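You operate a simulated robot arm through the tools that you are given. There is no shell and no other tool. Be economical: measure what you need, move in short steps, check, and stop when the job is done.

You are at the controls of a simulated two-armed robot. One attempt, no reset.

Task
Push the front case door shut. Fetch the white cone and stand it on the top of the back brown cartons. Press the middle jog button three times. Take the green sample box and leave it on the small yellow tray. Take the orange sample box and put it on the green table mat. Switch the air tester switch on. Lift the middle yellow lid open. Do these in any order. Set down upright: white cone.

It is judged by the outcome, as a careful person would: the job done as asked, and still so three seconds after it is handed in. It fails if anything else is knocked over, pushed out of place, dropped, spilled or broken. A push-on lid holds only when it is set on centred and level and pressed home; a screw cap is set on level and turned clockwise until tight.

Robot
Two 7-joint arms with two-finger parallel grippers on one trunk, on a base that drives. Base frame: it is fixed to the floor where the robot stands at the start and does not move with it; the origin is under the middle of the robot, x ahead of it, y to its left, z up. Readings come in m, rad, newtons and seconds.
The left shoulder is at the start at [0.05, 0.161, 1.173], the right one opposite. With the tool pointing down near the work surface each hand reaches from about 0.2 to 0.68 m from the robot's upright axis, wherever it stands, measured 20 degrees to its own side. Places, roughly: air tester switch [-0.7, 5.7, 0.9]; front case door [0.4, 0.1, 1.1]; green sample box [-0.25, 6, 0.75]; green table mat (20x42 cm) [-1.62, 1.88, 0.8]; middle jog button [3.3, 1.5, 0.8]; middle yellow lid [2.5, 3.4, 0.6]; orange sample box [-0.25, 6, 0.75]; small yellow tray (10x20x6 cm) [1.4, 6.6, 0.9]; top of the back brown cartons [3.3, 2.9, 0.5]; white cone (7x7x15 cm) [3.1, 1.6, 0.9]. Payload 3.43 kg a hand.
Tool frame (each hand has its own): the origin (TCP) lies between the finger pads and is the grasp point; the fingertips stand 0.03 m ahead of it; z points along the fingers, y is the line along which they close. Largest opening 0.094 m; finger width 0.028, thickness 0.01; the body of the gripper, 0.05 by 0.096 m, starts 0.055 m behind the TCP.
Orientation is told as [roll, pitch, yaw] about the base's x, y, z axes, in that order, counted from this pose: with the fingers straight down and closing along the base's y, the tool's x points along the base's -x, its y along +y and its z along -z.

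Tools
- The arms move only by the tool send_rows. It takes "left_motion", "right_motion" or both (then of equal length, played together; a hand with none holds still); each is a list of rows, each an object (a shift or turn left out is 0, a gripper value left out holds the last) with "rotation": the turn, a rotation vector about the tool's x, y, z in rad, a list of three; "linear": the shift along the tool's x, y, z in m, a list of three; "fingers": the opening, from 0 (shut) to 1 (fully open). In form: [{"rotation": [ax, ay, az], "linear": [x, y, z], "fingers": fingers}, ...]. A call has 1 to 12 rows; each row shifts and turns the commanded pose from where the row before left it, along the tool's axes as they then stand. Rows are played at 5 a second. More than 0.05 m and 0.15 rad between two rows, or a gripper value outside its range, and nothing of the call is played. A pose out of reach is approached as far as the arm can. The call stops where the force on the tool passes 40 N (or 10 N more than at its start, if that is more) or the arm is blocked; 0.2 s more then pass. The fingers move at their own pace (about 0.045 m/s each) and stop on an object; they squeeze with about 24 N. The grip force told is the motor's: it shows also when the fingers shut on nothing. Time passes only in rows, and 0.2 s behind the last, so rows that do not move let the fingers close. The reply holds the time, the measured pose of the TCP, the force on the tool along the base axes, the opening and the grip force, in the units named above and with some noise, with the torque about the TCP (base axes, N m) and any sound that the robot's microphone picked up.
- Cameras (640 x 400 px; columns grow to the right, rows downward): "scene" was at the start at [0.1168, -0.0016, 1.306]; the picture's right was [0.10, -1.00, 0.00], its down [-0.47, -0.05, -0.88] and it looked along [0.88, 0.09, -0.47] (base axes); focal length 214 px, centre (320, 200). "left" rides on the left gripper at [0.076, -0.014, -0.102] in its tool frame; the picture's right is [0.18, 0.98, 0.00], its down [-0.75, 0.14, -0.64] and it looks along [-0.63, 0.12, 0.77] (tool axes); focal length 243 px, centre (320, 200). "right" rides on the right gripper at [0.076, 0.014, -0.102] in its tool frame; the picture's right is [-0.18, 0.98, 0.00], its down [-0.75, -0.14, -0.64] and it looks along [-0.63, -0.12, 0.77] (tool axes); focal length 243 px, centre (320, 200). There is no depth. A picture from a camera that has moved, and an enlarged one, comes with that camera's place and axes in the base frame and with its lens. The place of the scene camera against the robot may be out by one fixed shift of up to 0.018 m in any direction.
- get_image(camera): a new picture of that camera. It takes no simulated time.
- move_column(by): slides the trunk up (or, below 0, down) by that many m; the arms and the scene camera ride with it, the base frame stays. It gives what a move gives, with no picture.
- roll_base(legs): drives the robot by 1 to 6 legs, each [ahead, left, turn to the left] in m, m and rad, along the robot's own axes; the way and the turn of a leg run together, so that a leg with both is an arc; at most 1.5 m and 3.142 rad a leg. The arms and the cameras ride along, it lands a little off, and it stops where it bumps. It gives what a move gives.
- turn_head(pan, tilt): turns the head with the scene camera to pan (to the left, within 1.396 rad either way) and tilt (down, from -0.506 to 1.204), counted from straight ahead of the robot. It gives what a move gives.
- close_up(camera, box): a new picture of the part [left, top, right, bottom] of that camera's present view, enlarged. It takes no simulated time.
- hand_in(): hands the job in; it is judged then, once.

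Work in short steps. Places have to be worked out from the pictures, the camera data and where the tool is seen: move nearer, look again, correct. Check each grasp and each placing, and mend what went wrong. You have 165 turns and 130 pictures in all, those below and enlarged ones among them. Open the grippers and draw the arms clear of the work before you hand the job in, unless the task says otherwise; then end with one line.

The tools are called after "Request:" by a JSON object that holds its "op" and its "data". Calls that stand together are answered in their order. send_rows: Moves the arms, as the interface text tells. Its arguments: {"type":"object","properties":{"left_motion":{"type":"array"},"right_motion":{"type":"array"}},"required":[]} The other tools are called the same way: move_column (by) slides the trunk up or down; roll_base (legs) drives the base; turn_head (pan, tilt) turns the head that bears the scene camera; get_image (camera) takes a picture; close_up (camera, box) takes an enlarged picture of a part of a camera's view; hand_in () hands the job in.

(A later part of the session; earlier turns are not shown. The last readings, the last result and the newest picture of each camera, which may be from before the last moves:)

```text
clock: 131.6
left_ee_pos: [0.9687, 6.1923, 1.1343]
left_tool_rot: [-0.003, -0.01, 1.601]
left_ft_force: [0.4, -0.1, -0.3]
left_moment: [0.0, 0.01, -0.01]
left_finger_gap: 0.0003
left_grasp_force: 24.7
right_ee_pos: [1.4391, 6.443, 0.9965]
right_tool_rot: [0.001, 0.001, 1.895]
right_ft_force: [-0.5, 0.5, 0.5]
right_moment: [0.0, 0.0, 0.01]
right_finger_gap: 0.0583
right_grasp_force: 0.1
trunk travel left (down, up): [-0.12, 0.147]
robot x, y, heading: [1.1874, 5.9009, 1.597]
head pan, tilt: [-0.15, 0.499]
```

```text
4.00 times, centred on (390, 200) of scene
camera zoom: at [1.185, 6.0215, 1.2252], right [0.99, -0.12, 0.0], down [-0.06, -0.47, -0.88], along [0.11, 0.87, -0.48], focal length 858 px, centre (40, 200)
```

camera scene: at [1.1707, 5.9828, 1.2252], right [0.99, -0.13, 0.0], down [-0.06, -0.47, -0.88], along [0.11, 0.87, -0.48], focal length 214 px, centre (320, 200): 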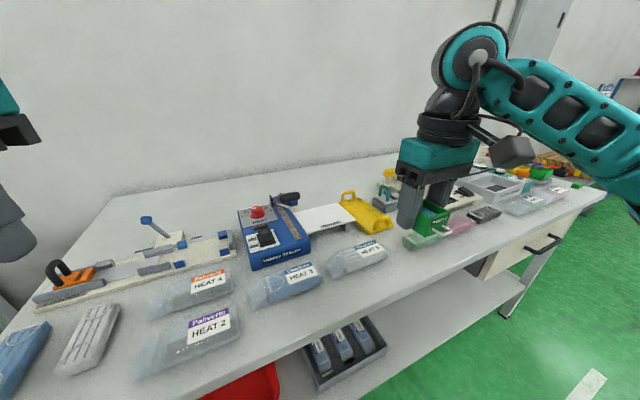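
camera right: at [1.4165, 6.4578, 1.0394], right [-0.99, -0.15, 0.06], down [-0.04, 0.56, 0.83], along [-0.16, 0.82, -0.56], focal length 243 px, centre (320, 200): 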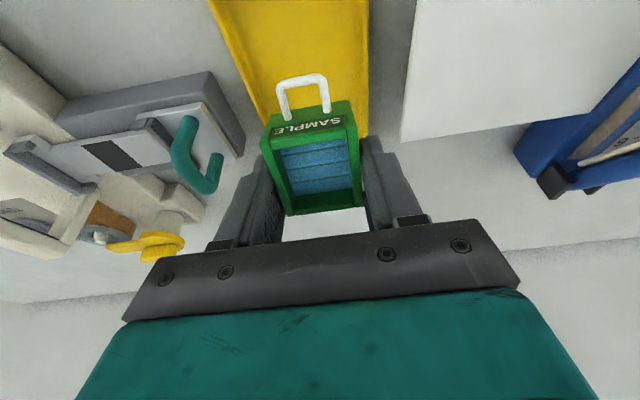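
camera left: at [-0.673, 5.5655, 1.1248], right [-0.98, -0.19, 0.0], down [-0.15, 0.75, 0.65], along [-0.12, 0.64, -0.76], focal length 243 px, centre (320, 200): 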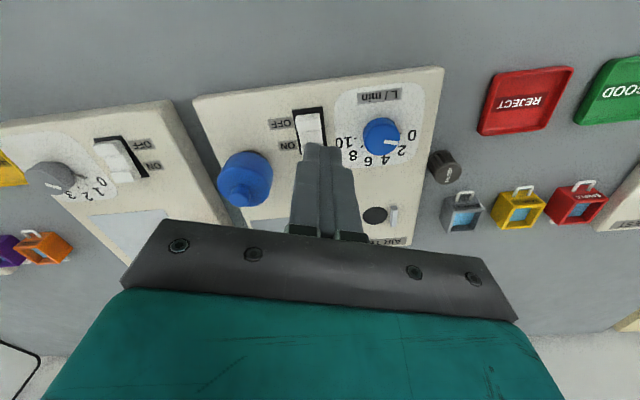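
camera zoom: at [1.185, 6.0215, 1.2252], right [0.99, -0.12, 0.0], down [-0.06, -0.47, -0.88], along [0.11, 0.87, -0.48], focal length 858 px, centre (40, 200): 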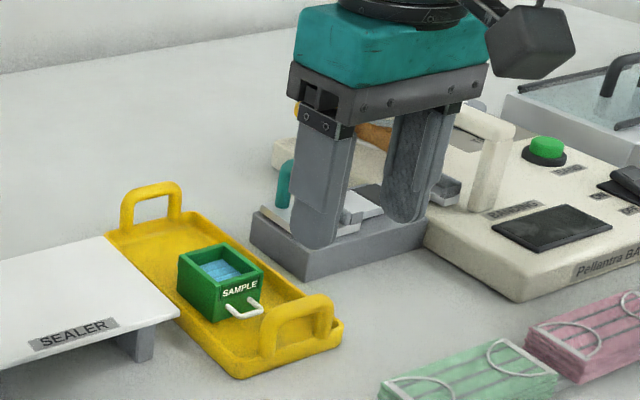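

The green box is delivered. I'll retract the right arm, back off and return to the first bench for the orange box.

Request:
{"op": "send_rows", "data": {"right_motion": [{"linear": [0.045, 0, -0.02]}, {"linear": [0.045, 0, -0.02]}, {"linear": [0.045, 0, -0.02]}, {"linear": [0.045, 0, -0.02]}, {"linear": [0.03, 0, 0], "fingers": 0.68}], "left_motion": [{"linear": [0, 0, 0], "fingers": 1}, {}, {}, {}, {}]}}

Request:
{"op": "roll_base", "data": {"legs": [[-1.1, 0, -0.025], [0, 1.5, 0], [0, 0.1, 0]]}}

Request:
{"op": "turn_head", "data": {"pan": 0.0, "tilt": 0.5}}

Request:
{"op": "get_image", "data": {"camera": "scene"}}

```text
clock: 132.8
left_ee_pos: [0.9681, 6.1914, 1.1327]
left_tool_rot: [-0.003, -0.011, 1.598]
left_ft_force: [-0.1, 0.1, -0.7]
left_moment: [0.02, -0.02, -0.04]
left_finger_gap: 0.094
left_grasp_force: 0.0
right_ee_pos: [1.5059, 6.2424, 1.0757]
right_tool_rot: [0.005, -0.001, 1.896]
right_ft_force: [-0.5, 0.9, 0.3]
right_moment: [0.0, 0.02, 0.04]
right_finger_gap: 0.0639
right_grasp_force: 0.0
trunk travel left (down, up): [-0.12, 0.147]
robot x, y, heading: [1.1893, 5.9036, 1.6]
head pan, tilt: [-0.15, 0.499]
```

```text
clock: 152.2
left_ee_pos: [-0.5804, 5.083, 1.1331]
left_tool_rot: [-0.002, -0.01, 1.589]
left_ft_force: [-0.4, 0.2, -0.1]
left_moment: [-0.03, 0.0, 0.03]
left_finger_gap: 0.0939
left_grasp_force: 0.0
right_ee_pos: [-0.043, 5.1307, 1.075]
right_tool_rot: [0.002, 0.001, 1.886]
right_ft_force: [-0.2, -0.4, 0.8]
right_moment: [0.0, 0.0, 0.0]
right_finger_gap: 0.0641
right_grasp_force: 0.1
trunk travel left (down, up): [-0.12, 0.147]
robot x, y, heading: [-0.3616, 4.794, 1.593]
head pan, tilt: [-0.15, 0.499]
```

```text
clock: 152.8
left_ee_pos: [-0.5787, 5.0834, 1.1325]
left_tool_rot: [-0.003, -0.009, 1.591]
left_ft_force: [0.1, -0.3, 0.5]
left_moment: [-0.01, 0.0, 0.02]
left_finger_gap: 0.0937
left_grasp_force: 0.1
right_ee_pos: [-0.0435, 5.1315, 1.0754]
right_tool_rot: [0.006, 0.0, 1.886]
right_ft_force: [0.4, -0.6, 0.1]
right_moment: [-0.01, -0.05, -0.02]
right_finger_gap: 0.0636
right_grasp_force: 0.0
trunk travel left (down, up): [-0.12, 0.147]
robot x, y, heading: [-0.3605, 4.7897, 1.589]
head pan, tilt: [0.0, 0.499]
```

```text
73 pictures are left
camera scene: at [-0.3774, 4.9121, 1.2252], right [1.0, 0.02, 0.0], down [0.01, -0.48, -0.88], along [-0.02, 0.88, -0.48], focal length 214 px, centre (320, 200)
```

scene: 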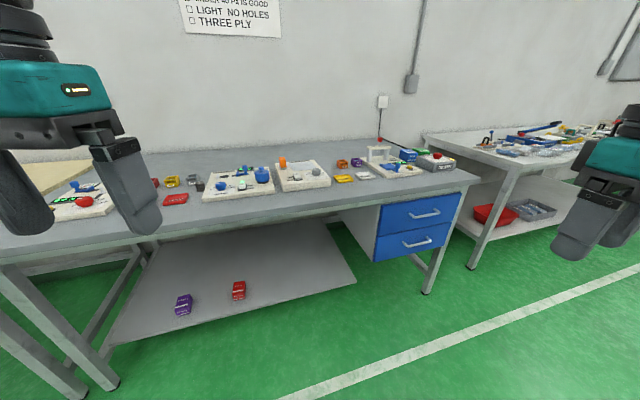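

I'm lined up with the boxes, and I'll drive up to the bench again.

Request:
{"op": "roll_base", "data": {"legs": [[0.61, 0.06, -0.02]]}}

Request:
{"op": "send_rows", "data": {"right_motion": [{"linear": [-0.04, 0.02, 0]}, {"linear": [-0.04, 0.02, 0]}, {"linear": [-0.04, 0.02, 0]}]}}

Request:
{"op": "get_image", "data": {"camera": "right"}}

```text
clock: 156.3
left_ee_pos: [-0.6432, 5.6802, 1.1337]
left_tool_rot: [-0.001, -0.011, 1.583]
left_ft_force: [-0.2, -0.2, -0.3]
left_moment: [-0.03, 0.0, 0.02]
left_finger_gap: 0.094
left_grasp_force: 0.1
right_ee_pos: [-0.1075, 5.7242, 1.0753]
right_tool_rot: [0.003, 0.0, 1.879]
right_ft_force: [-0.2, 0.6, -0.5]
right_moment: [0.0, 0.02, 0.01]
right_finger_gap: 0.0643
right_grasp_force: 0.0
trunk travel left (down, up): [-0.12, 0.147]
robot x, y, heading: [-0.4259, 5.3874, 1.584]
head pan, tilt: [0.0, 0.499]
stopped in leg 1: the robot was blocked; the commanded pose is now the measured one
```

```text
clock: 157.1
left_ee_pos: [-0.6446, 5.68, 1.1335]
left_tool_rot: [-0.001, -0.01, 1.583]
left_ft_force: [-0.3, -0.5, -0.1]
left_moment: [-0.03, 0.01, 0.01]
left_finger_gap: 0.0939
left_grasp_force: 0.0
right_ee_pos: [-0.2023, 5.8199, 1.0766]
right_tool_rot: [0.005, 0.002, 1.876]
right_ft_force: [-0.4, -0.6, 0.2]
right_moment: [0.02, 0.02, -0.01]
right_finger_gap: 0.064
right_grasp_force: 0.0
trunk travel left (down, up): [-0.12, 0.147]
robot x, y, heading: [-0.4253, 5.3861, 1.584]
head pan, tilt: [0.0, 0.499]
```

```text
72 pictures are left
camera right: at [-0.1933, 5.7441, 1.1786], right [-0.99, -0.12, 0.0], down [-0.09, 0.76, 0.64], along [-0.08, 0.64, -0.77], focal length 243 px, centre (320, 200)
```

right: 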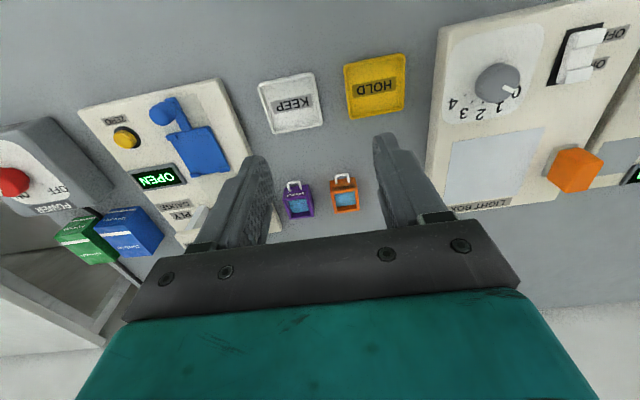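

The orange box is at about [-0.263, 5.99]. I'll move over it.

Request:
{"op": "send_rows", "data": {"right_motion": [{"linear": [-0.045, 0.0015, 0.02]}, {"linear": [-0.045, 0.0015, 0.02]}, {"linear": [-0.045, 0.0015, 0.02]}, {"linear": [-0.042, 0.0015, 0.02]}, {"linear": [0, 0, 0.04]}, {"linear": [0, 0, 0.04]}]}}

Request:
{"op": "get_image", "data": {"camera": "right"}}

```text
clock: 158.5
left_ee_pos: [-0.6438, 5.6811, 1.133]
left_tool_rot: [-0.001, -0.011, 1.582]
left_ft_force: [0.2, 0.3, 0.0]
left_moment: [0.02, 0.0, 0.0]
left_finger_gap: 0.0942
left_grasp_force: 0.0
right_ee_pos: [-0.2614, 5.9854, 0.9148]
right_tool_rot: [0.006, 0.001, 1.879]
right_ft_force: [0.4, -0.2, -0.1]
right_moment: [-0.02, 0.03, 0.01]
right_finger_gap: 0.0638
right_grasp_force: 0.1
trunk travel left (down, up): [-0.12, 0.147]
robot x, y, heading: [-0.4281, 5.3831, 1.584]
head pan, tilt: [0.0, 0.499]
```

```text
71 pictures are left
camera right: at [-0.2524, 5.9104, 1.0171], right [-0.99, -0.12, 0.0], down [-0.09, 0.76, 0.64], along [-0.08, 0.64, -0.77], focal length 243 px, centre (320, 200)
```

right: 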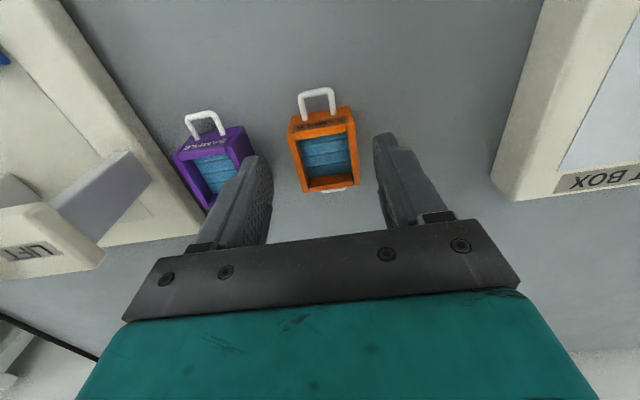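

It's well aligned. I'll correct about 7 mm outward, descend, and close.

Request:
{"op": "send_rows", "data": {"right_motion": [{"linear": [-0.007, 0.002, 0.02]}, {"linear": [0, 0, 0.012]}, {"linear": [0, 0, 0.006]}, {"fingers": 0.2}, {"fingers": 0}, {}, {}]}}

Request:
{"op": "get_image", "data": {"camera": "right"}}

```text
clock: 160.1
left_ee_pos: [-0.6448, 5.6796, 1.1328]
left_tool_rot: [-0.003, -0.012, 1.581]
left_ft_force: [0.0, 1.2, -0.4]
left_moment: [0.04, 0.04, 0.02]
left_finger_gap: 0.094
left_grasp_force: 0.0
right_ee_pos: [-0.2658, 5.993, 0.8783]
right_tool_rot: [0.002, -0.001, 1.879]
right_ft_force: [-0.6, 1.1, 5.7]
right_moment: [0.0, 0.0, -0.01]
right_finger_gap: 0.0433
right_grasp_force: 23.4
trunk travel left (down, up): [-0.12, 0.147]
robot x, y, heading: [-0.4262, 5.386, 1.583]
head pan, tilt: [0.0, 0.499]
```

```text
70 pictures are left
camera right: at [-0.2566, 5.9171, 0.981], right [-0.99, -0.12, 0.0], down [-0.09, 0.76, 0.64], along [-0.08, 0.64, -0.77], focal length 243 px, centre (320, 200)
```

right: 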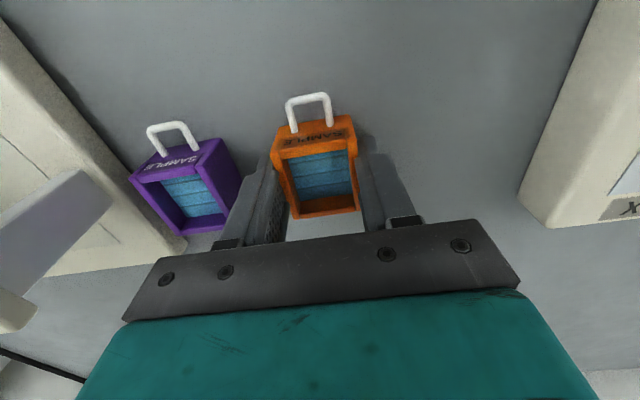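

The orange box is gripped. I'll lift, retract and drive back toward the mat bench, turning to face -x.

Request:
{"op": "send_rows", "data": {"right_motion": [{"linear": [0, 0, -0.04]}, {"linear": [0, 0, -0.045]}, {"linear": [0, 0, -0.045]}, {"linear": [0.045, 0, -0.02]}, {"linear": [0.045, 0, -0.02]}, {"linear": [0.045, 0, -0.02]}, {"linear": [0.045, 0, 0]}, {"linear": [0.045, 0.02, 0]}, {"linear": [0.02, 0.03, 0]}]}}

Request:
{"op": "roll_base", "data": {"legs": [[-1.1, 0, 0], [0, 0, 1.57], [0.4, 0, 0], [0, 1.2, 0]]}}

Request:
{"op": "turn_head", "data": {"pan": 0.5, "tilt": 0.35}}

Request:
{"op": "get_image", "data": {"camera": "scene"}}

Request:
{"op": "get_image", "data": {"camera": "right"}}

```text
clock: 162.1
left_ee_pos: [-0.6446, 5.6804, 1.1321]
left_tool_rot: [-0.003, -0.01, 1.583]
left_ft_force: [0.3, 0.3, -0.4]
left_moment: [0.0, 0.0, 0.01]
left_finger_gap: 0.0939
left_grasp_force: 0.1
right_ee_pos: [-0.2385, 5.7414, 1.067]
right_tool_rot: [0.003, 0.0, 1.877]
right_ft_force: [-0.2, -0.8, -1.0]
right_moment: [0.0, -0.01, 0.01]
right_finger_gap: 0.0432
right_grasp_force: 23.8
trunk travel left (down, up): [-0.12, 0.147]
robot x, y, heading: [-0.4262, 5.3864, 1.587]
head pan, tilt: [0.0, 0.499]
```

```text
clock: 184.1
left_ee_pos: [-1.1035, 2.8674, 1.1337]
left_tool_rot: [-0.001, -0.009, -3.136]
left_ft_force: [-0.1, 0.5, 1.0]
left_moment: [0.0, -0.02, -0.02]
left_finger_gap: 0.0938
left_grasp_force: 0.1
right_ee_pos: [-1.1629, 3.2748, 1.0678]
right_tool_rot: [0.004, 0.001, -2.841]
right_ft_force: [0.0, 0.4, -0.7]
right_moment: [0.03, -0.02, -0.05]
right_finger_gap: 0.0431
right_grasp_force: 24.0
trunk travel left (down, up): [-0.12, 0.147]
robot x, y, heading: [-0.8089, 3.0806, -3.138]
head pan, tilt: [0.0, 0.499]
```

```text
clock: 185.0
left_ee_pos: [-1.1026, 2.8691, 1.1325]
left_tool_rot: [-0.001, -0.011, -3.137]
left_ft_force: [0.2, 0.3, -0.1]
left_moment: [-0.01, 0.01, -0.03]
left_finger_gap: 0.0939
left_grasp_force: 0.0
right_ee_pos: [-1.1628, 3.2736, 1.0681]
right_tool_rot: [0.005, 0.001, -2.841]
right_ft_force: [0.5, 0.0, -0.3]
right_moment: [0.02, 0.01, 0.01]
right_finger_gap: 0.0433
right_grasp_force: 23.9
trunk travel left (down, up): [-0.12, 0.147]
robot x, y, heading: [-0.8107, 3.0842, -3.138]
head pan, tilt: [0.499, 0.351]
```

```text
69 pictures are left
camera scene: at [-0.9442, 3.0263, 1.2388], right [-0.48, 0.88, 0.0], down [0.3, 0.17, -0.94], along [-0.82, -0.45, -0.34], focal length 214 px, centre (320, 200)
```

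scene: 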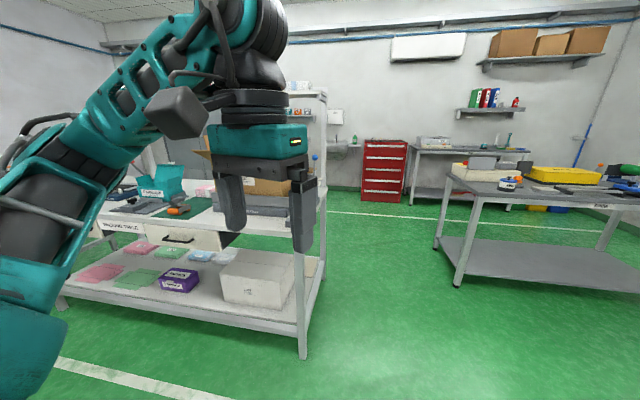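

```text
68 pictures are left
camera right: at [-1.0869, 3.2855, 1.1701], right [0.11, -0.99, 0.0], down [-0.76, -0.09, 0.64], along [-0.64, -0.08, -0.77], focal length 243 px, centre (320, 200)
```

right: 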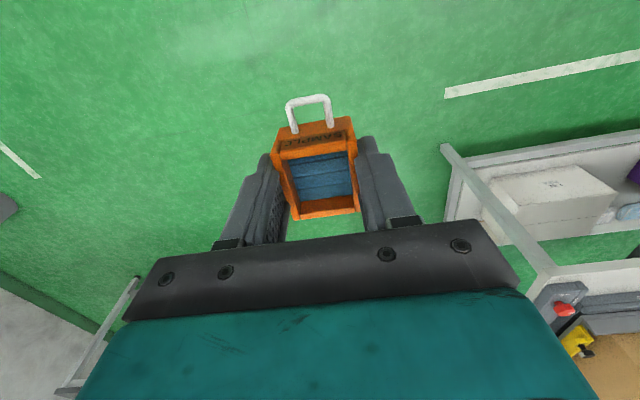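

The packing table is to the left and its top seems to carry the green mat. I'll move further left (toward -y) in front of it.

Request:
{"op": "roll_base", "data": {"legs": [[0, 1.25, 0]]}}

Request:
{"op": "turn_head", "data": {"pan": 0.0, "tilt": 0.5}}

Request:
{"op": "get_image", "data": {"camera": "scene"}}

```text
clock: 196.2
left_ee_pos: [-1.1055, 1.6272, 1.1317]
left_tool_rot: [-0.004, -0.011, 3.14]
left_ft_force: [0.0, 0.1, -0.2]
left_moment: [0.01, 0.0, 0.0]
left_finger_gap: 0.0941
left_grasp_force: 0.0
right_ee_pos: [-1.1614, 2.0348, 1.0676]
right_tool_rot: [0.007, -0.001, -2.846]
right_ft_force: [-0.6, 0.0, -0.3]
right_moment: [0.04, 0.03, -0.01]
right_finger_gap: 0.0431
right_grasp_force: 24.1
trunk travel left (down, up): [-0.12, 0.147]
robot x, y, heading: [-0.8087, 1.8399, 3.14]
head pan, tilt: [0.499, 0.351]
```

```text
clock: 197.1
left_ee_pos: [-1.1053, 1.6276, 1.1326]
left_tool_rot: [-0.002, -0.011, 3.14]
left_ft_force: [0.2, 0.4, -0.4]
left_moment: [-0.01, 0.01, 0.0]
left_finger_gap: 0.0939
left_grasp_force: 0.1
right_ee_pos: [-1.1624, 2.0331, 1.0682]
right_tool_rot: [0.007, -0.001, -2.846]
right_ft_force: [-0.5, 0.4, -0.3]
right_moment: [0.02, -0.02, -0.02]
right_finger_gap: 0.0431
right_grasp_force: 23.5
trunk travel left (down, up): [-0.12, 0.147]
robot x, y, heading: [-0.8104, 1.8402, 3.135]
head pan, tilt: [0.0, 0.499]
```

```text
67 pictures are left
camera scene: at [-0.9541, 1.8291, 1.2252], right [0.0, 1.0, 0.0], down [0.48, 0.0, -0.88], along [-0.88, 0.0, -0.48], focal length 214 px, centre (320, 200)
```

scene: 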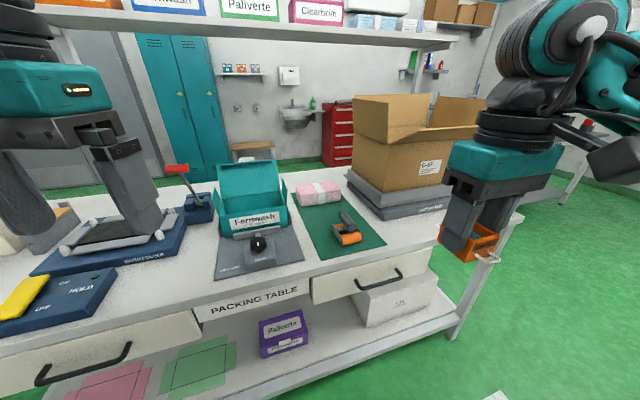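

The green mat lies straight ahead with a pink pack and an orange tape dispenser on it. I'll zoom in to find free mat area.

Request:
{"op": "close_up", "data": {"camera": "scene", "box": [265, 165, 425, 275]}}

```text
3.64 times, centred on (345, 220) of scene
camera zoom: at [-0.9541, 1.8291, 1.2252], right [0.0, 1.0, 0.0], down [0.48, 0.0, -0.88], along [-0.88, 0.0, -0.48], focal length 780 px, centre (229, 127)
```

zoom: 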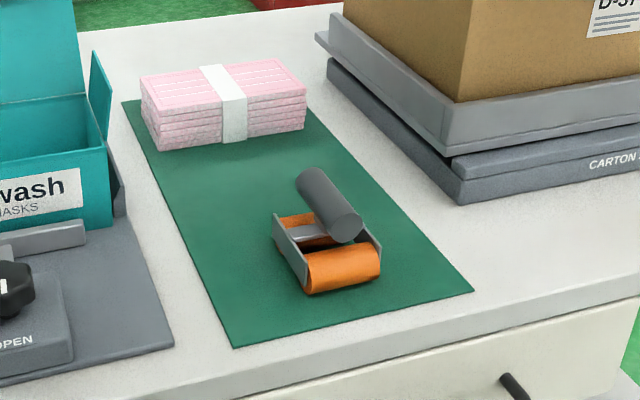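

The mat is well localised: 20 cm wide, near-left corner at [-1.367, 1.832], and axes matching the held box. A free spot is about [-1.575, 1.823]. I'll reposition the base for the right hand.

Request:
{"op": "roll_base", "data": {"legs": [[0, 0.2, 0], [0.17, 0, 0]]}}

Request:
{"op": "get_image", "data": {"camera": "right"}}

```text
clock: 200.6
left_ee_pos: [-1.2509, 1.4224, 1.1322]
left_tool_rot: [-0.002, -0.009, -3.131]
left_ft_force: [0.0, 0.3, 0.2]
left_moment: [0.02, 0.0, 0.04]
left_finger_gap: 0.0941
left_grasp_force: 0.0
right_ee_pos: [-1.3122, 1.8275, 1.0681]
right_tool_rot: [0.005, 0.002, -2.837]
right_ft_force: [-0.3, -0.4, -0.2]
right_moment: [0.0, -0.01, 0.05]
right_finger_gap: 0.0431
right_grasp_force: 24.7
trunk travel left (down, up): [-0.12, 0.147]
robot x, y, heading: [-0.9588, 1.6341, -3.136]
head pan, tilt: [0.0, 0.499]
stopped in leg 2: the robot was blocked; the commanded pose is now the measured one
```

```text
65 pictures are left
camera right: at [-1.2364, 1.839, 1.1697], right [0.12, -0.99, 0.0], down [-0.76, -0.09, 0.64], along [-0.64, -0.08, -0.77], focal length 243 px, centre (320, 200)
```

right: 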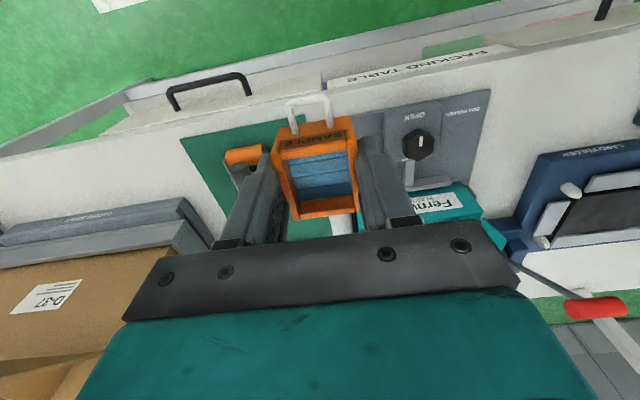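

I'll extend over the free mat spot at safe height.

Request:
{"op": "send_rows", "data": {"right_motion": [{"linear": [-0.042, -0.0124, 0]}, {"linear": [-0.042, -0.0124, 0]}, {"linear": [-0.042, -0.0124, 0]}, {"linear": [-0.042, -0.0124, 0.01]}, {"linear": [-0.042, -0.0124, 0.02]}, {"linear": [-0.042, -0.0124, 0.02]}]}}

Request:
{"op": "get_image", "data": {"camera": "right"}}

Request:
{"op": "turn_head", "data": {"pan": -0.3, "tilt": 0.5}}

Request:
{"op": "close_up", "data": {"camera": "scene", "box": [220, 120, 440, 270]}}

```text
clock: 202.0
left_ee_pos: [-1.2507, 1.4216, 1.1325]
left_tool_rot: [-0.001, -0.009, -3.131]
left_ft_force: [0.3, 0.4, 1.0]
left_moment: [-0.03, 0.01, 0.04]
left_finger_gap: 0.094
left_grasp_force: 0.1
right_ee_pos: [-1.5643, 1.822, 1.0208]
right_tool_rot: [0.003, 0.002, -2.835]
right_ft_force: [-0.1, 0.4, -0.9]
right_moment: [0.0, 0.02, 0.02]
right_finger_gap: 0.043
right_grasp_force: 24.1
right hand out of reach, approached as far as the arm can: row 6
trunk travel left (down, up): [-0.12, 0.147]
robot x, y, heading: [-0.9542, 1.6366, -3.134]
head pan, tilt: [0.0, 0.499]
```

```text
64 pictures are left
camera right: at [-1.4886, 1.8333, 1.1234], right [0.12, -0.99, 0.0], down [-0.76, -0.09, 0.64], along [-0.64, -0.08, -0.77], focal length 243 px, centre (320, 200)
```

right: 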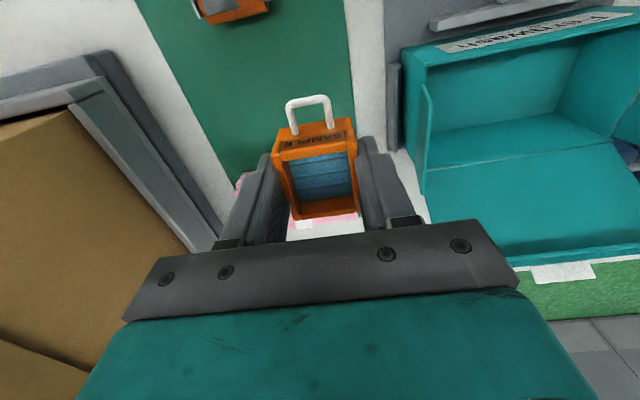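

```text
clock: 202.8
left_ee_pos: [-1.2513, 1.4231, 1.1316]
left_tool_rot: [-0.003, -0.007, -3.132]
left_ft_force: [0.4, -1.1, 1.0]
left_moment: [-0.02, -0.02, -0.01]
left_finger_gap: 0.094
left_grasp_force: 0.0
right_ee_pos: [-1.5645, 1.8228, 1.0215]
right_tool_rot: [0.005, 0.002, -2.836]
right_ft_force: [-0.2, -1.0, 0.1]
right_moment: [-0.02, 0.0, 0.03]
right_finger_gap: 0.0431
right_grasp_force: 23.7
trunk travel left (down, up): [-0.12, 0.147]
robot x, y, heading: [-0.96, 1.6381, -3.137]
head pan, tilt: [-0.3, 0.499]
```

```text
2.67 times, centred on (330, 195) of scene
camera zoom: at [-1.0981, 1.6521, 1.2252], right [0.29, 0.96, 0.0], down [0.46, -0.14, -0.88], along [-0.84, 0.25, -0.48], focal length 572 px, centre (293, 213)
```

zoom: 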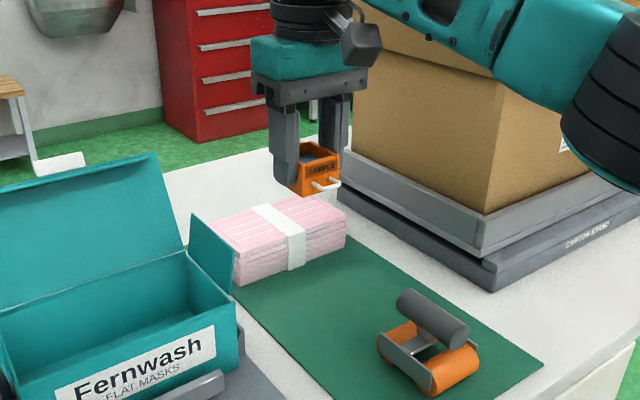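

The drop point is over the mat but near its left edge, so I'll shift 15 mm inward and descend.

Request:
{"op": "send_rows", "data": {"right_motion": [{"linear": [0, -0.015, 0.03]}, {"linear": [0, 0, 0.045]}, {"linear": [0, 0, 0.045]}, {"linear": [0, 0, 0.015]}]}}

Request:
{"op": "close_up", "data": {"camera": "scene", "box": [260, 150, 420, 260]}}

```text
clock: 203.8
left_ee_pos: [-1.251, 1.4219, 1.1326]
left_tool_rot: [-0.002, -0.008, -3.131]
left_ft_force: [0.1, 0.2, -0.7]
left_moment: [-0.01, -0.01, -0.04]
left_finger_gap: 0.0939
left_grasp_force: 0.1
right_ee_pos: [-1.5693, 1.8369, 0.8839]
right_tool_rot: [0.006, 0.001, -2.838]
right_ft_force: [-0.1, 0.7, -0.9]
right_moment: [0.0, -0.03, 0.01]
right_finger_gap: 0.043
right_grasp_force: 24.1
trunk travel left (down, up): [-0.12, 0.147]
robot x, y, heading: [-0.9566, 1.6375, -3.135]
head pan, tilt: [-0.3, 0.499]
```

```text
3.64 times, centred on (340, 205) of scene
camera zoom: at [-1.0982, 1.6522, 1.2252], right [0.29, 0.96, 0.0], down [0.46, -0.14, -0.88], along [-0.84, 0.25, -0.48], focal length 780 px, centre (247, 182)
```

zoom: 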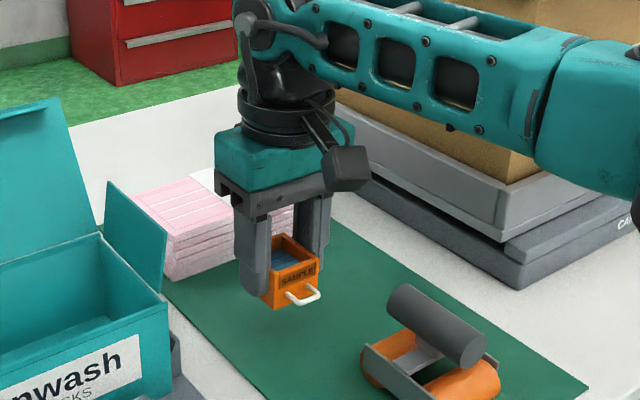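

Good spot. I'll lower in small steps until it touches.

Request:
{"op": "send_rows", "data": {"right_motion": [{"linear": [0, 0, 0.01]}, {"linear": [0, 0, 0.007]}, {"linear": [0, 0, 0.005]}]}}

Request:
{"op": "close_up", "data": {"camera": "scene", "box": [280, 190, 380, 260]}}

```text
clock: 204.6
left_ee_pos: [-1.253, 1.423, 1.133]
left_tool_rot: [-0.003, -0.01, -3.129]
left_ft_force: [0.0, -0.6, -0.3]
left_moment: [-0.02, 0.05, 0.01]
left_finger_gap: 0.094
left_grasp_force: 0.1
right_ee_pos: [-1.567, 1.8383, 0.8644]
right_tool_rot: [0.003, 0.005, -2.837]
right_ft_force: [-0.2, -0.3, -0.4]
right_moment: [0.0, 0.01, -0.03]
right_finger_gap: 0.0429
right_grasp_force: 24.2
trunk travel left (down, up): [-0.12, 0.147]
robot x, y, heading: [-0.9564, 1.6364, -3.139]
head pan, tilt: [-0.3, 0.499]
```

```text
5.71 times, centred on (330, 225) of scene
camera zoom: at [-1.0981, 1.6521, 1.2252], right [0.29, 0.96, 0.0], down [0.46, -0.14, -0.88], along [-0.84, 0.25, -0.48], focal length 1226 px, centre (263, 57)
```

zoom: 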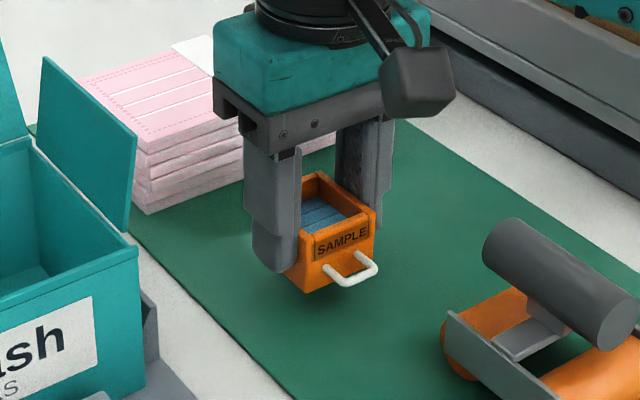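

Still slightly above the mat, so I'll keep lowering in 5 mm steps.

Request:
{"op": "send_rows", "data": {"right_motion": [{"linear": [0, 0, 0.005]}, {"linear": [0, 0, 0.005]}, {"linear": [0, 0, 0.003]}]}}

Request:
{"op": "close_up", "data": {"camera": "scene", "box": [280, 190, 380, 260]}}

```text
clock: 205.4
left_ee_pos: [-1.2509, 1.4218, 1.1325]
left_tool_rot: [-0.001, -0.006, -3.131]
left_ft_force: [-0.5, -0.9, -0.3]
left_moment: [0.02, 0.0, 0.02]
left_finger_gap: 0.0939
left_grasp_force: 0.1
right_ee_pos: [-1.5685, 1.8371, 0.8514]
right_tool_rot: [0.005, 0.002, -2.835]
right_ft_force: [-0.2, -0.3, -0.8]
right_moment: [0.0, 0.0, -0.01]
right_finger_gap: 0.0429
right_grasp_force: 24.0
trunk travel left (down, up): [-0.12, 0.147]
robot x, y, heading: [-0.9583, 1.6399, -3.129]
head pan, tilt: [-0.3, 0.499]
```

```text
5.71 times, centred on (330, 225) of scene
camera zoom: at [-1.0981, 1.6521, 1.2252], right [0.29, 0.96, 0.0], down [0.46, -0.14, -0.88], along [-0.84, 0.25, -0.48], focal length 1226 px, centre (263, 57)
```

zoom: 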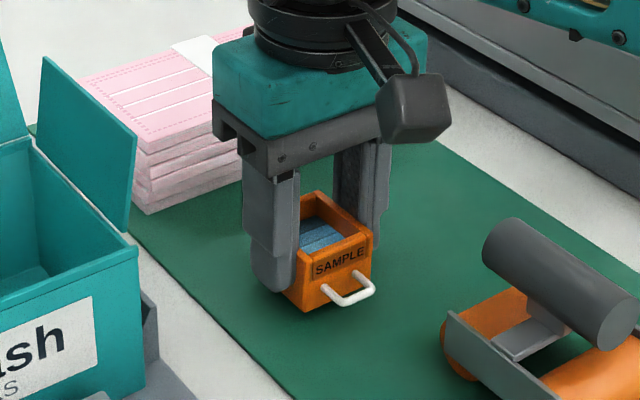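

Very close. I'll do a few more small steps.

Request:
{"op": "send_rows", "data": {"right_motion": [{"linear": [0, 0, 0.004]}, {"linear": [0, 0, 0.003]}, {"linear": [0, 0, 0.003]}]}}

```text
clock: 206.2
left_ee_pos: [-1.2508, 1.4218, 1.1315]
left_tool_rot: [-0.002, -0.009, -3.131]
left_ft_force: [-0.8, 0.1, -0.5]
left_moment: [-0.01, 0.03, 0.01]
left_finger_gap: 0.094
left_grasp_force: 0.0
right_ee_pos: [-1.5671, 1.8384, 0.843]
right_tool_rot: [0.004, 0.002, -2.837]
right_ft_force: [1.0, -0.2, 3.4]
right_moment: [0.07, 0.04, -0.01]
right_finger_gap: 0.0432
right_grasp_force: 23.9
trunk travel left (down, up): [-0.12, 0.147]
robot x, y, heading: [-0.951, 1.638, -3.131]
head pan, tilt: [-0.3, 0.499]
```

Touching (3.4 N). I'll release and withdraw upward.

Request:
{"op": "send_rows", "data": {"right_motion": [{"fingers": 0.58}, {"fingers": 0.62}, {}, {"linear": [0, 0, -0.02]}, {"linear": [0, 0, -0.04]}, {"linear": [0, 0, -0.045]}, {"linear": [0, 0, -0.045]}, {"linear": [0.045, 0, -0.02]}, {"linear": [0.045, 0, -0.02]}, {"linear": [0.045, 0, 0]}, {"linear": [0.045, 0, 0]}]}}

Request:
{"op": "close_up", "data": {"camera": "scene", "box": [250, 150, 410, 260]}}

```text
clock: 208.6
left_ee_pos: [-1.2511, 1.4235, 1.1325]
left_tool_rot: [0.0, -0.008, -3.132]
left_ft_force: [1.1, 0.3, -0.5]
left_moment: [-0.01, 0.04, -0.01]
left_finger_gap: 0.0942
left_grasp_force: 0.1
right_ee_pos: [-1.3948, 1.8942, 1.0331]
right_tool_rot: [0.005, 0.001, -2.837]
right_ft_force: [0.3, 0.2, 0.0]
right_moment: [-0.03, 0.01, -0.02]
right_finger_gap: 0.0584
right_grasp_force: 0.0
trunk travel left (down, up): [-0.12, 0.147]
robot x, y, heading: [-0.9539, 1.6363, -3.139]
head pan, tilt: [-0.3, 0.499]
```

```text
3.64 times, centred on (330, 205) of scene
camera zoom: at [-1.0977, 1.6524, 1.2253], right [0.29, 0.96, 0.0], down [0.46, -0.14, -0.88], along [-0.84, 0.25, -0.48], focal length 780 px, centre (284, 182)
```

zoom: 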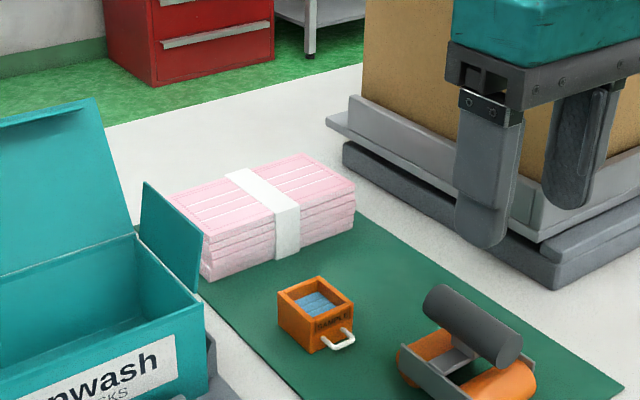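

The orange box stands on the mat. Now I'll head for the back area (x≈3): retract, drive north around the trolley, and turn to face +x.

Request:
{"op": "send_rows", "data": {"right_motion": [{"linear": [0.045, 0.01, -0.02]}, {"linear": [0.045, 0.01, -0.02]}, {"linear": [0.03, 0.01, -0.01]}]}}

Request:
{"op": "roll_base", "data": {"legs": [[-0.2, 0, 0], [0, -1.4, 0], [0, -1.2, 0], [0, 0, -3.14], [0.9, 0, 0]]}}

Request:
{"op": "turn_head", "data": {"pan": -0.3, "tilt": 0.3}}

Request:
{"op": "get_image", "data": {"camera": "scene"}}

```text
refused: row 1 steps farther than a row can; nothing moved
```

```text
clock: 244.3
left_ee_pos: [0.3755, 4.5233, 1.1324]
left_tool_rot: [0.0, -0.007, 0.057]
left_ft_force: [-0.3, 0.6, -0.5]
left_moment: [0.0, 0.01, 0.02]
left_finger_gap: 0.0939
left_grasp_force: 0.0
right_ee_pos: [0.5429, 4.0593, 1.0321]
right_tool_rot: [0.005, 0.002, 0.353]
right_ft_force: [0.3, 0.4, 0.3]
right_moment: [0.0, 0.03, 0.01]
right_finger_gap: 0.0583
right_grasp_force: 0.0
trunk travel left (down, up): [-0.12, 0.147]
robot x, y, heading: [0.0947, 4.2913, 0.056]
head pan, tilt: [-0.3, 0.499]
```

```text
clock: 245.1
left_ee_pos: [0.376, 4.5243, 1.1328]
left_tool_rot: [-0.004, -0.01, 0.06]
left_ft_force: [-0.5, 0.6, -0.5]
left_moment: [0.0, 0.0, 0.0]
left_finger_gap: 0.0941
left_grasp_force: 0.0
right_ee_pos: [0.5433, 4.0603, 1.0329]
right_tool_rot: [0.005, 0.001, 0.352]
right_ft_force: [0.1, -0.5, -0.4]
right_moment: [0.01, -0.02, 0.0]
right_finger_gap: 0.0585
right_grasp_force: 0.0
trunk travel left (down, up): [-0.12, 0.147]
robot x, y, heading: [0.0912, 4.2933, 0.058]
head pan, tilt: [-0.3, 0.3]
```

```text
58 pictures are left
camera scene: at [0.2087, 4.2637, 1.2435], right [-0.24, -0.97, 0.0], down [-0.29, 0.07, -0.96], along [0.93, -0.23, -0.3], focal length 214 px, centre (320, 200)
```

scene: 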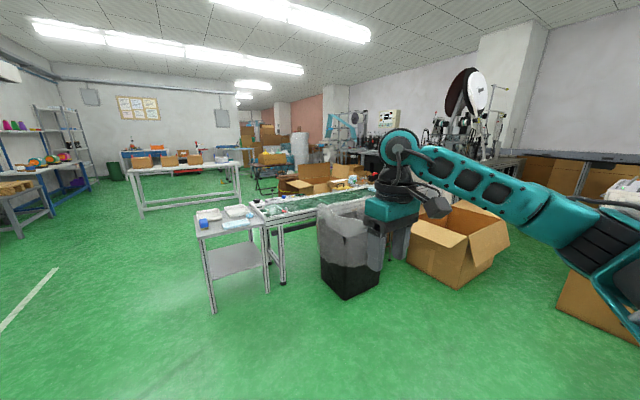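

I'll move to about [0.85, 3.7] for a better view between the lines.

Request:
{"op": "roll_base", "data": {"legs": [[0.75, -0.45, -0.06]]}}

Request:
{"op": "turn_head", "data": {"pan": -0.6, "tilt": 0.35}}

Request:
{"op": "get_image", "data": {"camera": "scene"}}

```text
clock: 249.7
left_ee_pos: [1.1582, 4.0833, 1.1325]
left_tool_rot: [-0.001, -0.01, 0.011]
left_ft_force: [0.0, -0.4, -0.9]
left_moment: [0.01, -0.04, 0.03]
left_finger_gap: 0.0941
left_grasp_force: 0.0
right_ee_pos: [1.3029, 3.6134, 1.0329]
right_tool_rot: [0.006, 0.002, 0.302]
right_ft_force: [-0.2, -0.8, 0.1]
right_moment: [-0.01, 0.03, -0.01]
right_finger_gap: 0.0583
right_grasp_force: 0.1
trunk travel left (down, up): [-0.12, 0.147]
robot x, y, heading: [0.8663, 3.8691, 0.007]
head pan, tilt: [-0.3, 0.3]
```

```text
clock: 250.5
left_ee_pos: [1.1582, 4.0842, 1.1321]
left_tool_rot: [-0.003, -0.008, 0.01]
left_ft_force: [-0.3, -0.8, -0.5]
left_moment: [0.02, 0.01, 0.03]
left_finger_gap: 0.0941
left_grasp_force: 0.1
right_ee_pos: [1.3027, 3.6137, 1.0328]
right_tool_rot: [0.005, 0.001, 0.304]
right_ft_force: [-0.3, -0.2, -0.4]
right_moment: [0.0, -0.03, 0.01]
right_finger_gap: 0.0578
right_grasp_force: 0.1
trunk travel left (down, up): [-0.12, 0.147]
robot x, y, heading: [0.8648, 3.87, 0.005]
head pan, tilt: [-0.6, 0.351]
```

```text
57 pictures are left
camera scene: at [0.9675, 3.8069, 1.2389], right [-0.56, -0.83, 0.0], down [-0.28, 0.19, -0.94], along [0.78, -0.52, -0.34], focal length 214 px, centre (320, 200)
```

scene: 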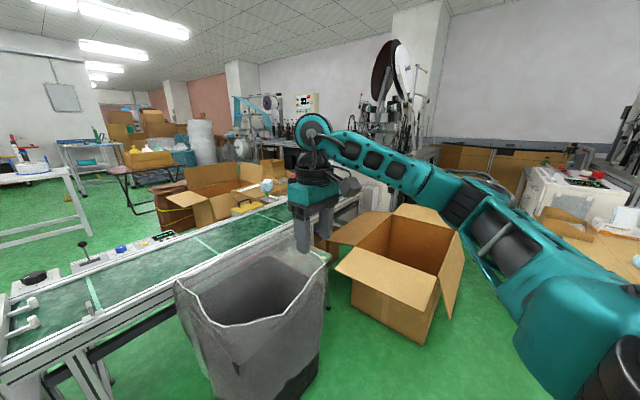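

The yellow lid and brown cartons are on the far side of the second conveyor. I'll zoom in on that region and the back welder.

Request:
{"op": "close_up", "data": {"camera": "scene", "box": [170, 100, 400, 250]}}

Request:
{"op": "close_up", "data": {"camera": "scene", "box": [370, 100, 640, 270]}}

```text
2.67 times, centred on (285, 175) of scene
camera zoom: at [0.9675, 3.8069, 1.2389], right [-0.56, -0.83, 0.0], down [-0.28, 0.19, -0.94], along [0.78, -0.52, -0.34], focal length 572 px, centre (413, 267)
```

zoom: 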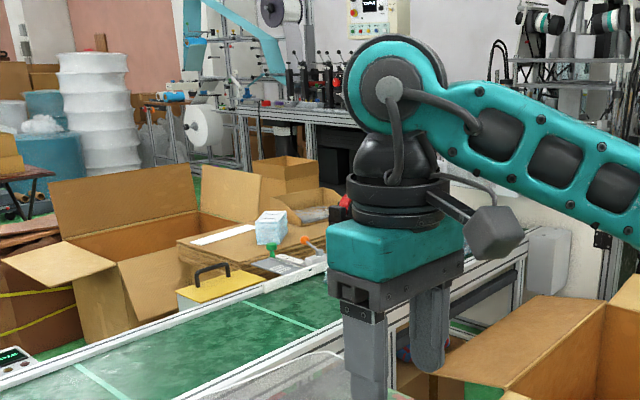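

```text
2.35 times, centred on (505, 185) of scene
camera zoom: at [0.9675, 3.8069, 1.2389], right [-0.56, -0.83, 0.0], down [-0.28, 0.19, -0.94], along [0.78, -0.52, -0.34], focal length 505 px, centre (-115, 235)
```

zoom: 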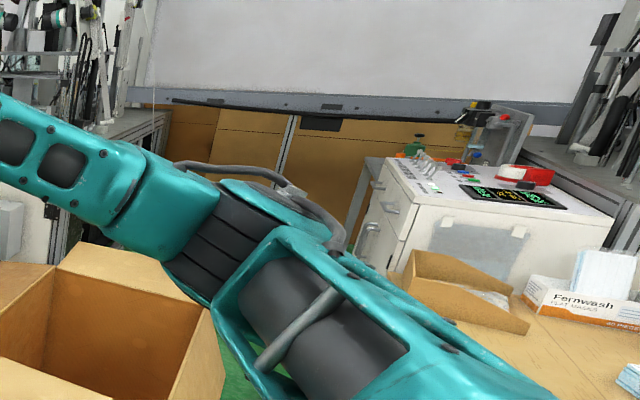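

The middle line's lid and panel face the +x side, so I need to go round the conveyor's north end. I'll drive north, then east.

Request:
{"op": "roll_base", "data": {"legs": [[-0.1, 0, 0], [0, 1.4, 0], [1.3, 0, 0], [0.4, 0, 0]]}}

Request:
{"op": "turn_head", "data": {"pan": -0.7, "tilt": 0.35}}

Request:
{"op": "get_image", "data": {"camera": "scene"}}

```text
clock: 272.2
left_ee_pos: [2.7715, 5.5015, 1.1314]
left_tool_rot: [-0.001, -0.007, -0.001]
left_ft_force: [-0.8, 0.1, 0.5]
left_moment: [-0.01, 0.02, 0.01]
left_finger_gap: 0.0942
left_grasp_force: 0.0
right_ee_pos: [2.9107, 5.0295, 1.0325]
right_tool_rot: [0.006, 0.001, 0.295]
right_ft_force: [1.0, 0.5, -0.2]
right_moment: [0.0, 0.04, 0.01]
right_finger_gap: 0.0583
right_grasp_force: 0.0
trunk travel left (down, up): [-0.12, 0.147]
robot x, y, heading: [2.4768, 5.2873, -0.001]
head pan, tilt: [-0.6, 0.351]
```

```text
clock: 272.9
left_ee_pos: [2.7704, 5.5016, 1.1328]
left_tool_rot: [-0.001, -0.008, 0.001]
left_ft_force: [-0.8, 0.6, 1.2]
left_moment: [-0.01, 0.02, -0.02]
left_finger_gap: 0.094
left_grasp_force: 0.1
right_ee_pos: [2.9109, 5.0292, 1.0337]
right_tool_rot: [0.005, 0.001, 0.296]
right_ft_force: [0.5, -0.4, -0.3]
right_moment: [0.02, -0.01, 0.0]
right_finger_gap: 0.0583
right_grasp_force: 0.0
trunk travel left (down, up): [-0.12, 0.147]
robot x, y, heading: [2.4756, 5.29, -0.006]
head pan, tilt: [-0.7, 0.351]
```

```text
54 pictures are left
camera scene: at [2.5718, 5.219, 1.2389], right [-0.65, -0.76, 0.0], down [-0.26, 0.22, -0.94], along [0.72, -0.61, -0.34], focal length 214 px, centre (320, 200)
```

scene: 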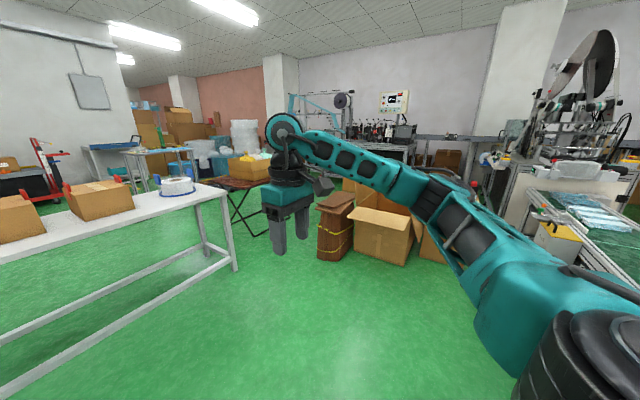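

The floor beyond is open. I'll drive on, turn to face -y, and look at the cartons and lid.

Request:
{"op": "roll_base", "data": {"legs": [[0.5, 0, 0], [0, 0, -1.57], [0.7, 0, 0]]}}

Request:
{"op": "turn_head", "data": {"pan": 0.0, "tilt": 0.45}}

Request:
{"op": "get_image", "data": {"camera": "scene"}}

```text
clock: 283.1
left_ee_pos: [3.1932, 4.2937, 1.1322]
left_tool_rot: [-0.003, -0.009, -1.557]
left_ft_force: [-1.1, -0.3, 0.3]
left_moment: [-0.01, -0.02, 0.0]
left_finger_gap: 0.0944
left_grasp_force: 0.0
right_ee_pos: [2.7233, 4.1476, 1.0311]
right_tool_rot: [0.005, 0.001, -1.263]
right_ft_force: [1.1, 0.0, 0.1]
right_moment: [0.05, 0.0, 0.0]
right_finger_gap: 0.0584
right_grasp_force: 0.1
trunk travel left (down, up): [-0.12, 0.147]
robot x, y, heading: [2.9751, 4.5849, -1.557]
head pan, tilt: [-0.7, 0.351]
```

```text
clock: 284.1
left_ee_pos: [3.1943, 4.293, 1.1316]
left_tool_rot: [-0.001, -0.008, -1.556]
left_ft_force: [-0.1, -0.9, -0.5]
left_moment: [-0.01, -0.04, -0.03]
left_finger_gap: 0.0941
left_grasp_force: 0.0
right_ee_pos: [2.7239, 4.1456, 1.0318]
right_tool_rot: [0.006, 0.003, -1.264]
right_ft_force: [0.4, 0.8, 0.5]
right_moment: [-0.01, -0.01, 0.02]
right_finger_gap: 0.0585
right_grasp_force: 0.0
trunk travel left (down, up): [-0.12, 0.147]
robot x, y, heading: [2.9788, 4.5853, -1.562]
head pan, tilt: [0.0, 0.45]
```

```text
53 pictures are left
camera scene: at [2.9654, 4.4441, 1.2297], right [-1.0, -0.01, 0.0], down [0.0, 0.44, -0.9], along [0.01, -0.9, -0.44], focal length 214 px, centre (320, 200)
```

scene: 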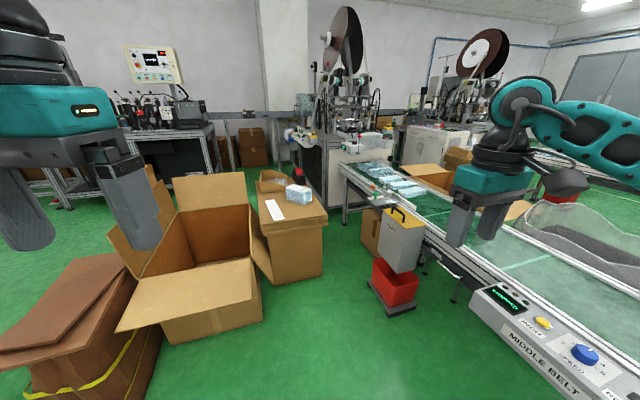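

The lid sits on a chute by the conveyor, and the carton stack with a mask pack on top is ahead. The welder's panel side is further on. I'll look left for a passage past the cartons.

Request:
{"op": "turn_head", "data": {"pan": 0.75, "tilt": 0.4}}

Request:
{"op": "get_image", "data": {"camera": "scene"}}

```text
clock: 285.2
left_ee_pos: [3.1939, 4.293, 1.1324]
left_tool_rot: [-0.003, -0.006, -1.557]
left_ft_force: [0.6, 0.4, 0.4]
left_moment: [0.03, 0.0, -0.01]
left_finger_gap: 0.0938
left_grasp_force: 0.0
right_ee_pos: [2.7229, 4.1476, 1.0326]
right_tool_rot: [0.006, 0.001, -1.263]
right_ft_force: [-0.6, 0.9, -1.0]
right_moment: [-0.01, -0.02, -0.01]
right_finger_gap: 0.0584
right_grasp_force: 0.2
trunk travel left (down, up): [-0.12, 0.147]
robot x, y, heading: [2.9774, 4.5838, -1.56]
head pan, tilt: [0.75, 0.4]
```

```text
52 pictures are left
camera scene: at [3.0283, 4.4689, 1.2343], right [-0.73, -0.69, 0.0], down [-0.27, 0.28, -0.92], along [0.63, -0.67, -0.39], focal length 214 px, centre (320, 200)
```

scene: 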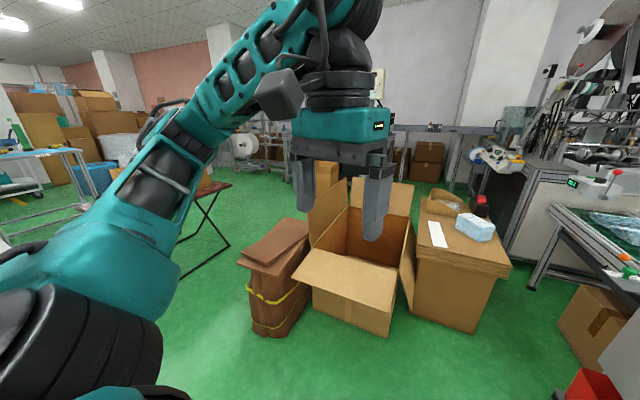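

Gap to the left is tight. I'll zoom in on the middle welder to see where its panel, buttons and cones are.

Request:
{"op": "turn_head", "data": {"pan": 0.2, "tilt": 0.35}}

Request:
{"op": "close_up", "data": {"camera": "scene", "box": [280, 70, 480, 210]}}

```text
clock: 286.2
left_ee_pos: [3.1937, 4.292, 1.1315]
left_tool_rot: [-0.001, -0.009, -1.559]
left_ft_force: [-0.7, 0.8, 0.8]
left_moment: [0.0, 0.01, -0.03]
left_finger_gap: 0.0939
left_grasp_force: 0.1
right_ee_pos: [2.7239, 4.1467, 1.0324]
right_tool_rot: [0.005, 0.0, -1.263]
right_ft_force: [0.4, 0.1, 0.5]
right_moment: [0.0, -0.01, -0.01]
right_finger_gap: 0.0582
right_grasp_force: 0.0
trunk travel left (down, up): [-0.12, 0.147]
robot x, y, heading: [2.9808, 4.582, -1.564]
head pan, tilt: [0.201, 0.351]
```

```text
2.86 times, centred on (380, 140) of scene
camera zoom: at [2.9841, 4.445, 1.2389], right [-0.98, -0.21, 0.0], down [-0.07, 0.34, -0.94], along [0.2, -0.92, -0.34], focal length 613 px, centre (149, 371)
```

zoom: 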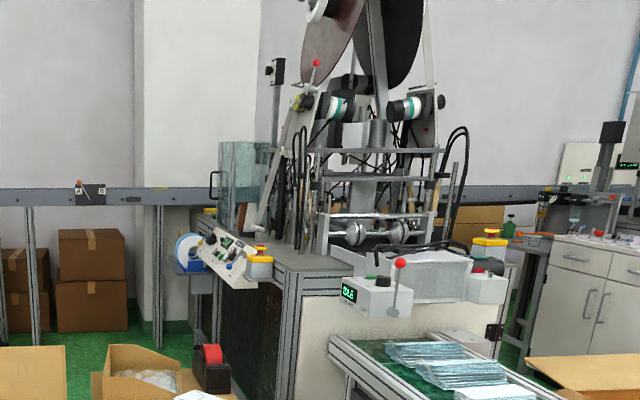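

The panel is on the +x side, so I need to get past the cartons to the east. I'll turn east for a clear view of that gap.

Request:
{"op": "roll_base", "data": {"legs": [[0, 0, 1.25], [0.25, 0.1, 0]]}}

Request:
{"op": "turn_head", "data": {"pan": -0.1, "tilt": 0.5}}

Request:
{"op": "get_image", "data": {"camera": "scene"}}

```text
clock: 291.2
left_ee_pos: [3.5944, 4.7165, 1.1318]
left_tool_rot: [-0.003, -0.008, -0.305]
left_ft_force: [-0.4, -0.5, 0.2]
left_moment: [-0.02, 0.01, 0.02]
left_finger_gap: 0.0941
left_grasp_force: 0.0
right_ee_pos: [3.5855, 4.2229, 1.0314]
right_tool_rot: [0.005, 0.002, -0.014]
right_ft_force: [0.2, 0.6, 0.3]
right_moment: [0.0, -0.01, -0.01]
right_finger_gap: 0.0583
right_grasp_force: 0.2
trunk travel left (down, up): [-0.12, 0.147]
robot x, y, heading: [3.2482, 4.6026, -0.309]
head pan, tilt: [0.201, 0.351]
```

```text
clock: 292.0
left_ee_pos: [3.5949, 4.7155, 1.132]
left_tool_rot: [-0.001, -0.009, -0.306]
left_ft_force: [-0.8, 0.2, -0.8]
left_moment: [0.0, 0.02, 0.0]
left_finger_gap: 0.0939
left_grasp_force: 0.1
right_ee_pos: [3.5852, 4.2239, 1.0331]
right_tool_rot: [0.005, 0.001, -0.012]
right_ft_force: [-0.6, -0.3, 0.4]
right_moment: [-0.01, -0.01, 0.02]
right_finger_gap: 0.0582
right_grasp_force: 0.1
trunk travel left (down, up): [-0.12, 0.147]
robot x, y, heading: [3.2486, 4.6009, -0.309]
head pan, tilt: [-0.099, 0.499]
```

```text
50 pictures are left
camera scene: at [3.3556, 4.5446, 1.2252], right [-0.4, -0.92, 0.0], down [-0.44, 0.19, -0.88], along [0.81, -0.35, -0.48], focal length 214 px, centre (320, 200)
```

scene: 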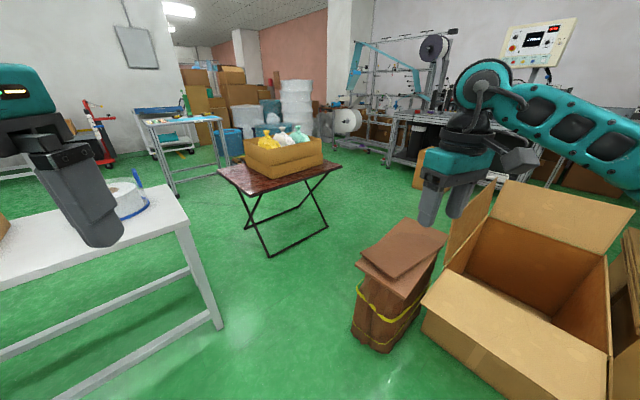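

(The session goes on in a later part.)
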